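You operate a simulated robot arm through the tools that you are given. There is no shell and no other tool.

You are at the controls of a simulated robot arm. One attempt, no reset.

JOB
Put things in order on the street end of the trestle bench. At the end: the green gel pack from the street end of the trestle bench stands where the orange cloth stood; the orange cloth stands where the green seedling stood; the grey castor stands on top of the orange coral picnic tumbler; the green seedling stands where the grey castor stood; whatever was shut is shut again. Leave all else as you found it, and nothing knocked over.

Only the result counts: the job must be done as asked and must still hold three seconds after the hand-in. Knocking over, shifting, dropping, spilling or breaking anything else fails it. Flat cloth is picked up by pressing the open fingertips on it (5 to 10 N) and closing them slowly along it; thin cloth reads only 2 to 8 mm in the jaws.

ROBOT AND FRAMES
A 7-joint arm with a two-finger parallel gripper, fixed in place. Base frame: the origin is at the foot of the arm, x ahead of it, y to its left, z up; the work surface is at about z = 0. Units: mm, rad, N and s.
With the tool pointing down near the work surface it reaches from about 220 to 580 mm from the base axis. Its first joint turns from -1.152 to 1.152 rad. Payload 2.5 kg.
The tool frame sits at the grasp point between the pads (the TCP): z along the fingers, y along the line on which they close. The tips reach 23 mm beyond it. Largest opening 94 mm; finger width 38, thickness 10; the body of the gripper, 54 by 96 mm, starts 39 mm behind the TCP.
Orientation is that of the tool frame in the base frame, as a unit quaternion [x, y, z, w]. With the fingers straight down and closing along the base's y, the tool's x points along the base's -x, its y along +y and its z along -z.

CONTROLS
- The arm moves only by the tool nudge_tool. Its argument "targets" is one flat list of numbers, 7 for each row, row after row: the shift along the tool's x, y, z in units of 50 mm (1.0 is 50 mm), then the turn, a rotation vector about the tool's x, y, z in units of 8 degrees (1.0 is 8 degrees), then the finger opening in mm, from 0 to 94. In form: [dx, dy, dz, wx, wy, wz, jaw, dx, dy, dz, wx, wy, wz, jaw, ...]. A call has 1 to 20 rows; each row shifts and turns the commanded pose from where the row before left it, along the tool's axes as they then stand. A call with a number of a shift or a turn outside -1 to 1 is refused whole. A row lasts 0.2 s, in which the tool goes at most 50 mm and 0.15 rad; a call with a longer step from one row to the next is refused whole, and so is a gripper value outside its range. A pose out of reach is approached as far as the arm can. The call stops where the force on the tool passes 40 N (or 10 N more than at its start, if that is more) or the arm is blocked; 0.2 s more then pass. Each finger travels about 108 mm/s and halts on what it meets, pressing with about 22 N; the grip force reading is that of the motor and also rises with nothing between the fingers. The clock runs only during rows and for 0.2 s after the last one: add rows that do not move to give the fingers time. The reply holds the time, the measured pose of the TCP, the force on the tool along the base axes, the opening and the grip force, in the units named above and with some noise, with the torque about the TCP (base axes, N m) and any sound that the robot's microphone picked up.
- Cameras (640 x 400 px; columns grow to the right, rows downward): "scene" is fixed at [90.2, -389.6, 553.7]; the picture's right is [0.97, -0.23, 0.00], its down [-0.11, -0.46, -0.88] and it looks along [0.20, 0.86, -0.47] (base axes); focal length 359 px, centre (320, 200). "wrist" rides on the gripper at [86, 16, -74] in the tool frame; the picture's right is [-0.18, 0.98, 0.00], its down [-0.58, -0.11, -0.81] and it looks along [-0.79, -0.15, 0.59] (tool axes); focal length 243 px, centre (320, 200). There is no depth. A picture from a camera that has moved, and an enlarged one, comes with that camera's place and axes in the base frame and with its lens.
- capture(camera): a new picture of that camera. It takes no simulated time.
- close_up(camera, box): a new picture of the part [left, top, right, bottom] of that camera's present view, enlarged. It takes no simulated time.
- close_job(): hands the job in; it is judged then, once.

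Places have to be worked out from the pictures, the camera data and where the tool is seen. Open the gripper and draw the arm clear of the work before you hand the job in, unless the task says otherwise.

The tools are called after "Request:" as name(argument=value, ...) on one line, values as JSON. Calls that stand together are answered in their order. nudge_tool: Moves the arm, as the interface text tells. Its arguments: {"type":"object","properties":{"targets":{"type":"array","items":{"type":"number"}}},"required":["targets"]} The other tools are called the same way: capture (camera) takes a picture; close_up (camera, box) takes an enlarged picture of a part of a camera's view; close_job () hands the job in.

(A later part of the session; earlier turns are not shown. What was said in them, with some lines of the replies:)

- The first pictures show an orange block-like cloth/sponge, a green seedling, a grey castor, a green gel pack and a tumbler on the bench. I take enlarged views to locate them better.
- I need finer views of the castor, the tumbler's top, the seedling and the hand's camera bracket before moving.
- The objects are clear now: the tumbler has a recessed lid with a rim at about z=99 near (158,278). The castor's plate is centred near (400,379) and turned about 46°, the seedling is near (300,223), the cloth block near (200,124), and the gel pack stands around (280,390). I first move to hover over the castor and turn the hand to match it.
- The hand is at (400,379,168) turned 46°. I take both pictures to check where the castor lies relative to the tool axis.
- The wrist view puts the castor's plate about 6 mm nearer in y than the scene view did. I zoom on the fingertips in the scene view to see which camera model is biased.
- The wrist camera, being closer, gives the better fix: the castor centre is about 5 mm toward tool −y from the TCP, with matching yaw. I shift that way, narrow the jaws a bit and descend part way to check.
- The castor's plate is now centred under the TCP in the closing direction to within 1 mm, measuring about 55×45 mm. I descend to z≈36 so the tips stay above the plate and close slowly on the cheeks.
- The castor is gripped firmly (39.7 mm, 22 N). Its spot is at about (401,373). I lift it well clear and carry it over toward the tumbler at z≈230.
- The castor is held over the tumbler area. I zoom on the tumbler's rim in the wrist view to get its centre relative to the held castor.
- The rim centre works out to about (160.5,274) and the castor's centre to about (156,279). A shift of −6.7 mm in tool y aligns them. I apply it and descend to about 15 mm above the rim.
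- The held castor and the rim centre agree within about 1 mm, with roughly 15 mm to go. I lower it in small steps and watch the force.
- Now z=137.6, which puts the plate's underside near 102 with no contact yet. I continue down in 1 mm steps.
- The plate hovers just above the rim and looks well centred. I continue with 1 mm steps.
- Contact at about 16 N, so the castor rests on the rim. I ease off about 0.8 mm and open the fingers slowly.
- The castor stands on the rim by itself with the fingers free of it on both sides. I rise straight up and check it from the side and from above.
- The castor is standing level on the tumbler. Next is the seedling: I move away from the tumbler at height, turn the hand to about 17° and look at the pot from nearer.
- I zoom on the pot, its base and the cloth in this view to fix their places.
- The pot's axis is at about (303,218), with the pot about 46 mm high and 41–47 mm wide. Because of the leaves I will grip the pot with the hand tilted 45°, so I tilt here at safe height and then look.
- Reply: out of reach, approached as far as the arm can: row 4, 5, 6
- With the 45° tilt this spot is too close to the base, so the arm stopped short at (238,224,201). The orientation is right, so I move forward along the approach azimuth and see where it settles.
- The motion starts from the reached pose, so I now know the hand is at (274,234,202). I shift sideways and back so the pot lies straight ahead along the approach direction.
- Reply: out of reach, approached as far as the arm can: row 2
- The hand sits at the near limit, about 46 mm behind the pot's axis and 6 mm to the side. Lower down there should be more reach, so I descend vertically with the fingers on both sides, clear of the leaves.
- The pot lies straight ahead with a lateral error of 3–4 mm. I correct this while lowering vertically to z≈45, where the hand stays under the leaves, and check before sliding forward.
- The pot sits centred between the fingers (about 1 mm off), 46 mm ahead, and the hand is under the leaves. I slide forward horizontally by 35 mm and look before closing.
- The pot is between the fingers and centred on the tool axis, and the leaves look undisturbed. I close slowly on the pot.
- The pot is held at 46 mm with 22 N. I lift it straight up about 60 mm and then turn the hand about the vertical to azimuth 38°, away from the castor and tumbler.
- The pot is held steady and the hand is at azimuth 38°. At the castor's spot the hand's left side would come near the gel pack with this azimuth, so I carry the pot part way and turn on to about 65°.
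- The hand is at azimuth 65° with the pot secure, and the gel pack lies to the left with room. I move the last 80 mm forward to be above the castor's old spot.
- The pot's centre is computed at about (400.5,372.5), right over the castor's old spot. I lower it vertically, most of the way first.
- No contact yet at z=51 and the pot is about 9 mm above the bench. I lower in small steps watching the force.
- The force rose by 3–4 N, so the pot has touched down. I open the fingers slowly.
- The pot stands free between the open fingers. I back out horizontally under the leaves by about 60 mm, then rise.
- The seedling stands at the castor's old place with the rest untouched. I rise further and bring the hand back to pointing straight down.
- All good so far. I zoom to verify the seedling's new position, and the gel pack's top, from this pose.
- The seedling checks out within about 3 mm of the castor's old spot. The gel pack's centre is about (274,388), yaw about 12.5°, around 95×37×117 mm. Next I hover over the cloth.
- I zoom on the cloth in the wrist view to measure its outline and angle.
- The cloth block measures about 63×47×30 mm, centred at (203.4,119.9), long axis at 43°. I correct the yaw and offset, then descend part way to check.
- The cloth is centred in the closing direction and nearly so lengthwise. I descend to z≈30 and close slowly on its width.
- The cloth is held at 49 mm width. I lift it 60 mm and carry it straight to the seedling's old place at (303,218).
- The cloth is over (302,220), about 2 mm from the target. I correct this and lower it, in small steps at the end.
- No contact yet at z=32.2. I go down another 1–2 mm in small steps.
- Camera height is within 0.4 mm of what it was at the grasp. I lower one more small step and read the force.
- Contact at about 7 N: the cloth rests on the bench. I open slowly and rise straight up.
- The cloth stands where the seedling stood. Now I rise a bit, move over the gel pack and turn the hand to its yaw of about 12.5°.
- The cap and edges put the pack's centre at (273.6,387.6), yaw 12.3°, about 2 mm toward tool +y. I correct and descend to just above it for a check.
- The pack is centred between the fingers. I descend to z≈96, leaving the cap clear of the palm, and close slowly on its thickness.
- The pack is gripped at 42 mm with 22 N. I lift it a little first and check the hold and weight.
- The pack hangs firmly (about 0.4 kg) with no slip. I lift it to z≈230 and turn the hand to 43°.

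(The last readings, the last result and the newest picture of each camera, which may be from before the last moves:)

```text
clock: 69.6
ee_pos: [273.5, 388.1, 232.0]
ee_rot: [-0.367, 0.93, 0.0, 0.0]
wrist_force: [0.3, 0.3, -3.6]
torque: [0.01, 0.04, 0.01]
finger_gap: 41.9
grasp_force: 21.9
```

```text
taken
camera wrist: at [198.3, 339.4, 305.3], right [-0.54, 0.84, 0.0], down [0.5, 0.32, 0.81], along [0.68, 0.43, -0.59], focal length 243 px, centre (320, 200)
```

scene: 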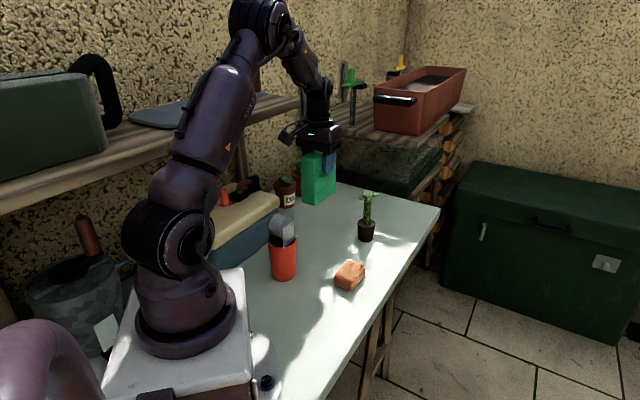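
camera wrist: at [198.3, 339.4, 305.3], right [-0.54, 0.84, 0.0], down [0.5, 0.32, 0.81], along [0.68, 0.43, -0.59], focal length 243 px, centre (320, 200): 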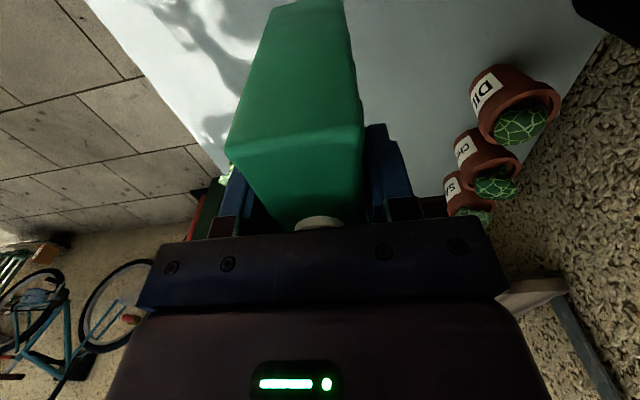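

The pack is held above everything at z≈232. I carry it around the right side, away from the castor, toward a waypoint at about (320,270).

Request:
nudge_tool(targets=[0.2, -0.5, 0, 0, 0, 0, 22, 0.26, -0.65, 0, 0, 0, 0, 22, 0.26, -0.65, 0, 0, 0, 0, 22, 0.218, -0.552, 0, 0, 0, 0, 22, 0.4, -0.064, 0, 0, 0, 0, 22, 0.6, -0.095, 0, 0, 0, 0, 22, 0.7, -0.112, 0, 0, 0, 0, 22, 0.7, -0.112, 0, 0, 0, 0, 22, 0, 0, 0, 0, 0, 0, 22])

Request:
capture(camera="scene")

Request:
capture(camera="wrist")

```text
clock: 71.6
ee_pos: [247.4, 174.8, 232.5]
ee_rot: [-0.366, 0.93, 0.0, 0.0]
wrist_force: [0.3, 0.0, -3.3]
torque: [-0.04, 0.01, 0.02]
finger_gap: 42.1
grasp_force: 21.9
```

```text
taken
```

scene: 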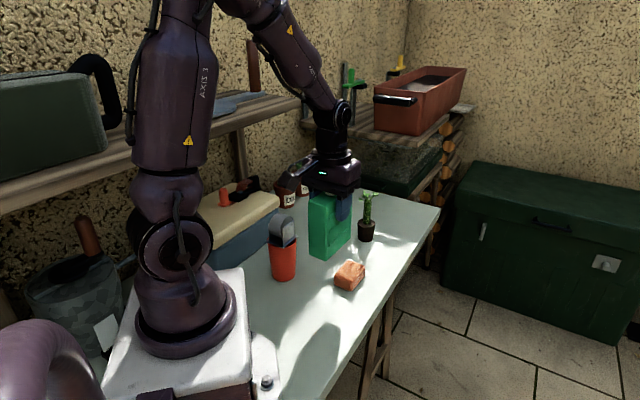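

```text
taken
camera wrist: at [171.1, 126.1, 305.7], right [-0.54, 0.84, 0.0], down [0.5, 0.32, 0.81], along [0.68, 0.43, -0.59], focal length 243 px, centre (320, 200)
```

wrist: 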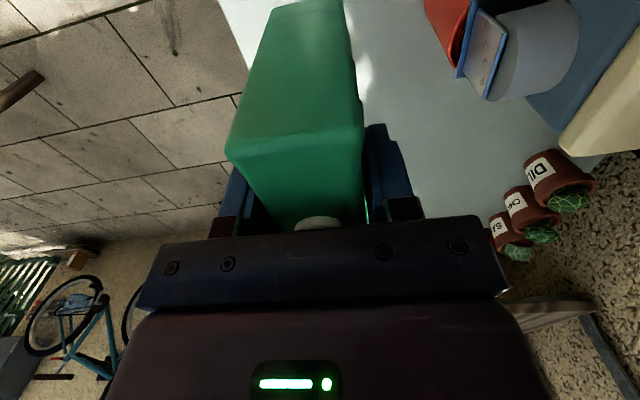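

The pack is at about (245.5,174), heading for the cloth's old place at (203.4,119.9). I move there while coming down to about z=160 and check.

Request:
nudge_tool(targets=[0.5, -0.08, 0.3, 0, 0, 0, 22, 0.5, -0.08, 0.4, 0, 0, 0, 22, 0.354, -0.06, 0.4, 0, 0, 0, 22, 0, 0, 0.3, 0, 0, 0, 22, 0, 0, 0, 0, 0, 0, 22, 0, 0, 0, 0, 0, 0, 22])

Request:
capture(camera="scene")

Request:
capture(camera="wrist")

```text
clock: 73.0
ee_pos: [203.8, 118.8, 160.3]
ee_rot: [-0.366, 0.931, 0.0, 0.0]
wrist_force: [-1.1, -0.7, -4.2]
torque: [-0.02, -0.01, -0.02]
finger_gap: 42.0
grasp_force: 22.5
```

```text
taken
```

scene: 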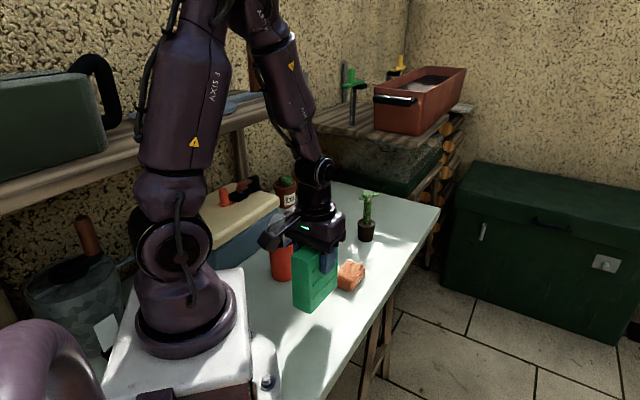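

```text
taken
camera wrist: at [128.4, 70.8, 235.3], right [-0.54, 0.84, 0.0], down [0.5, 0.32, 0.81], along [0.68, 0.43, -0.59], focal length 243 px, centre (320, 200)
```

wrist: 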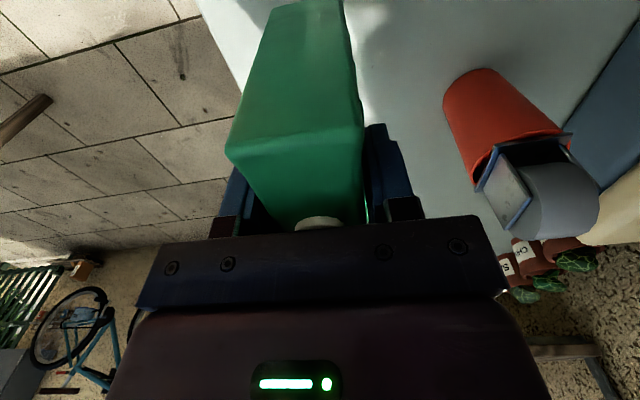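

The pack's centre is at about (202.8,118.7), within 1.5 mm of the target. I lower most of the way.

Request:
nudge_tool(targets=[0, 0, 0.3, 0, 0, 0, 22, 0, 0, 0.4, 0, 0, 0, 22, 0, 0, 0.3, 0, 0, 0, 22, 0, 0, 0.12, 0, 0, 0, 22, 0, 0, 0.06, 0, 0, 0, 22, 0, 0, 0, 0, 0, 0, 22])

Request:
close_up(camera="scene", box=[240, 200, 400, 350])

```text
clock: 74.4
ee_pos: [203.8, 119.1, 101.7]
ee_rot: [-0.367, 0.93, 0.0, 0.0]
wrist_force: [0.0, -0.4, -3.6]
torque: [0.02, -0.01, 0.01]
finger_gap: 41.7
grasp_force: 21.9
```

```text
2.67 times, centred on (320, 275) of scene
camera zoom: at [90.2, -389.6, 553.7], right [0.97, -0.23, 0.0], down [-0.11, -0.46, -0.88], along [0.2, 0.86, -0.47], focal length 957 px, centre (320, 0)
```

zoom: 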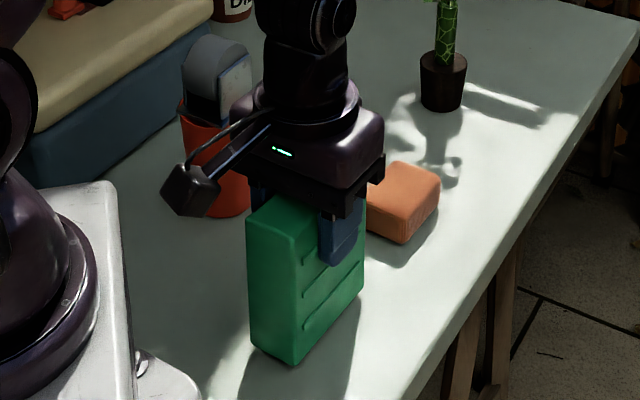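

About 6–7 mm remain. I lower in small steps and read the force.

Request:
nudge_tool(targets=[0, 0, 0.06, 0, 0, 0, 22, 0, 0, 0.03, 0, 0, 0, 22, 0, 0, 0.02, 0, 0, 0, 22, 0, 0, 0, 0, 0, 0, 22])

```text
clock: 75.4
ee_pos: [203.1, 120.2, 96.3]
ee_rot: [-0.367, 0.93, 0.0, 0.0]
wrist_force: [0.9, -0.6, -4.3]
torque: [0.03, 0.0, 0.03]
finger_gap: 41.9
grasp_force: 21.7
```

Not touching yet at z≈96. I continue in 0.5–1 mm steps.

Request:
nudge_tool(targets=[0, 0, 0.02, 0, 0, 0, 22, 0, 0, 0.01, 0, 0, 0, 22, 0, 0, 0, 0, 0, 0, 22])

```text
clock: 76.2
ee_pos: [203.0, 120.2, 94.5]
ee_rot: [-0.366, 0.931, 0.0, 0.0]
wrist_force: [-4.0, -3.7, 14.7]
torque: [0.03, 0.0, 0.03]
finger_gap: 42.0
grasp_force: 21.9
```

The pack touched down (about 15 N). I ease up half a millimetre and open slowly.

Request:
nudge_tool(targets=[0, 0, -0.012, 0, 0, 0, 22, 0, 0, 0, 0, 0, 0, 36, 0, 0, 0, 0, 0, 0, 41, 0, 0, 0, 0, 0, 0, 43, 0, 0, 0, 0, 0, 0, 46, 0, 0, 0, 0, 0, 0, 51, 0, 0, 0, 0, 0, 0, 58, 0, 0, 0, 0, 0, 0, 68, 0, 0, 0, 0, 0, 0, 78, 0, 0, 0, 0, 0, 0, 78])

Request:
capture(camera="wrist")

Request:
close_up(camera="scene", box=[240, 200, 400, 350])

```text
clock: 78.4
ee_pos: [204.5, 118.9, 95.5]
ee_rot: [-0.366, 0.93, 0.0, 0.0]
wrist_force: [0.2, -0.3, -0.4]
torque: [0.01, 0.0, 0.0]
finger_gap: 78.1
grasp_force: 0.1
```

```text
taken
camera wrist: at [128.0, 70.9, 170.4], right [-0.54, 0.84, 0.0], down [0.5, 0.32, 0.81], along [0.68, 0.43, -0.59], focal length 243 px, centre (320, 200)
```

wrist: 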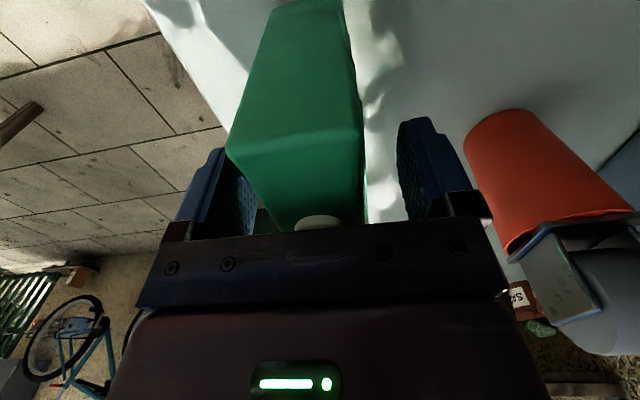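

```text
2.67 times, centred on (320, 275) of scene
camera zoom: at [90.2, -389.6, 553.7], right [0.97, -0.23, 0.0], down [-0.11, -0.46, -0.88], along [0.2, 0.86, -0.47], focal length 957 px, centre (320, 0)
```

zoom: 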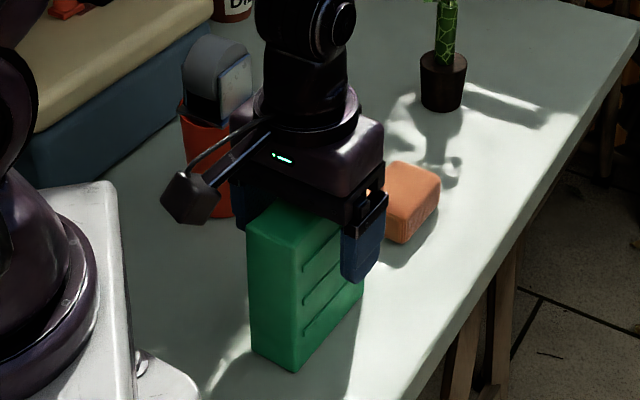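

The pack stands free. I rise straight up, then move outward and up to clear the work.

Request:
nudge_tool(targets=[0, 0, -0.2, 0, 0, 0, 78, 0, 0, -0.5, 0, 0, 0, 78, 0, 0, -0.8, 0, 0, 0, 78, 0, 0, -0.8, 0, 0, 0, 84, 0, 0, -0.7, 0, 0, 0, 94, -0.4, 0, -0.5, 0, 0, 0, 94, -0.5, 0, -0.4, 0, 0, 0, 94, -0.4, 0.2, -0.2, 0, 0, 0, 94, 0, 0, 0, 0, 0, 0, 94, 0, 0, 0, 0, 0, 0, 94])

Request:
capture(camera="wrist")

Request:
capture(camera="scene")

Request:
close_up(camera="scene", box=[230, 170, 410, 350])

```text
clock: 80.6
ee_pos: [241.7, 172.7, 302.3]
ee_rot: [-0.366, 0.931, 0.0, 0.0]
wrist_force: [0.1, -0.3, -0.2]
torque: [0.01, 0.03, -0.03]
finger_gap: 94.1
grasp_force: 0.1
```

```text
taken
camera wrist: at [166.9, 123.7, 376.5], right [-0.54, 0.84, 0.0], down [0.5, 0.32, 0.81], along [0.68, 0.43, -0.59], focal length 243 px, centre (320, 200)
```

wrist: 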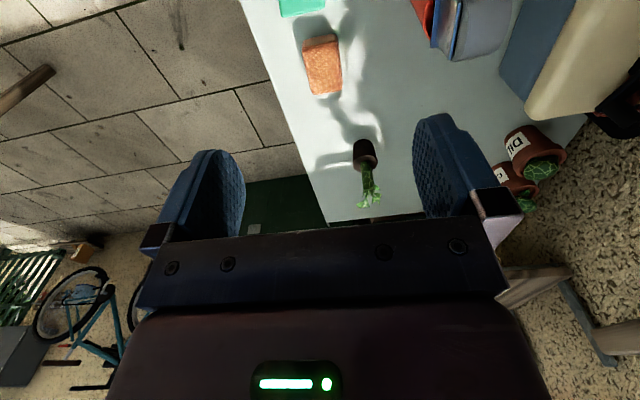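

```text
taken
```

scene: 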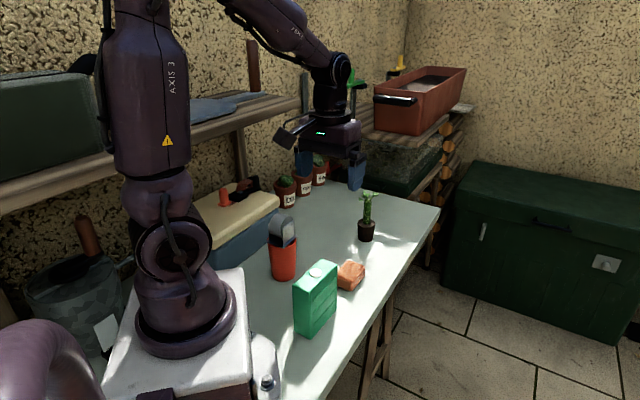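

```text
2.22 times, centred on (320, 260) of scene
camera zoom: at [90.2, -389.6, 553.7], right [0.97, -0.23, 0.0], down [-0.11, -0.46, -0.88], along [0.2, 0.86, -0.47], focal length 797 px, centre (320, 67)
```

zoom: 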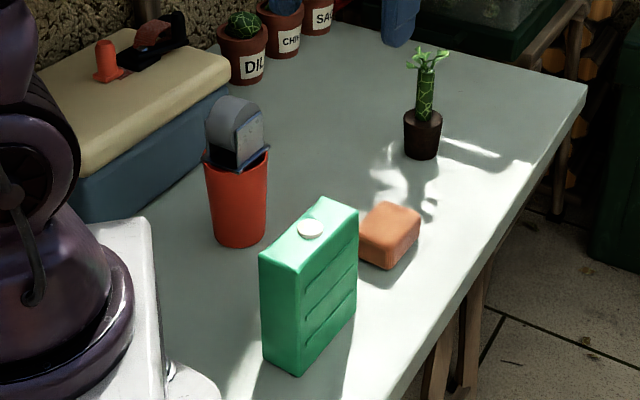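

All four things are in place: the castor on the tumbler, the seedling at the castor's spot, the cloth at the seedling's spot and the pack at the cloth's spot. The base centres match the original pixels. I take one last close look at the castor and the rest of the bench before handing in.

Request:
close_up(camera="scene", box=[250, 200, 320, 290])

Request:
close_up(camera="scene", box=[190, 120, 350, 220])

```text
4.44 times, centred on (285, 245) of scene
camera zoom: at [90.2, -389.6, 553.7], right [0.97, -0.23, 0.0], down [-0.11, -0.46, -0.88], along [0.2, 0.86, -0.47], focal length 1594 px, centre (476, 0)
```

zoom: 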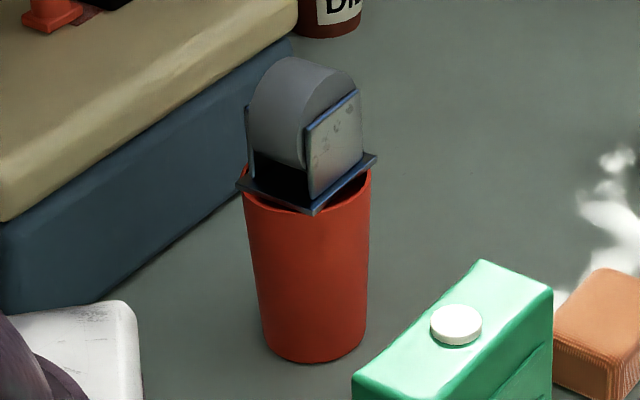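

```text
4.00 times, centred on (270, 170) of scene
camera zoom: at [90.2, -389.6, 553.7], right [0.97, -0.23, 0.0], down [-0.11, -0.46, -0.88], along [0.2, 0.86, -0.47], focal length 1435 px, centre (520, 320)
```

zoom: 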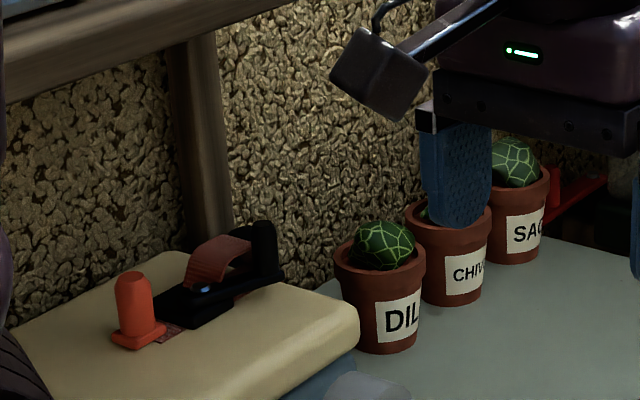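

The castor stands level on the tumbler and everything else on the bench looks the same as at the start. The gripper is open and the arm is high and clear, so I hand the job in.

Request:
close_job()

```text
The job is handed in.
```

I finished the rearrangement and handed the job in; I haven't seen how it was judged. In the last pictures each item is within about 3 mm of its target, and nothing else looks moved or knocked over.

- **Grey castor:** standing level on the rim of the orange coral tumbler.
- **Green seedling:** where the castor stood.
- **Orange cloth:** where the seedling stood. It turned out to be a firm folded block, so I gripped it by its sides rather than pinching it flat.
- **Green gel pack:** upright where the cloth stood. I turned it about 30° to line up with how the cloth lay.

I opened nothing, so there was nothing to shut again. The gripper is open and the arm is about 300 mm above the bench.
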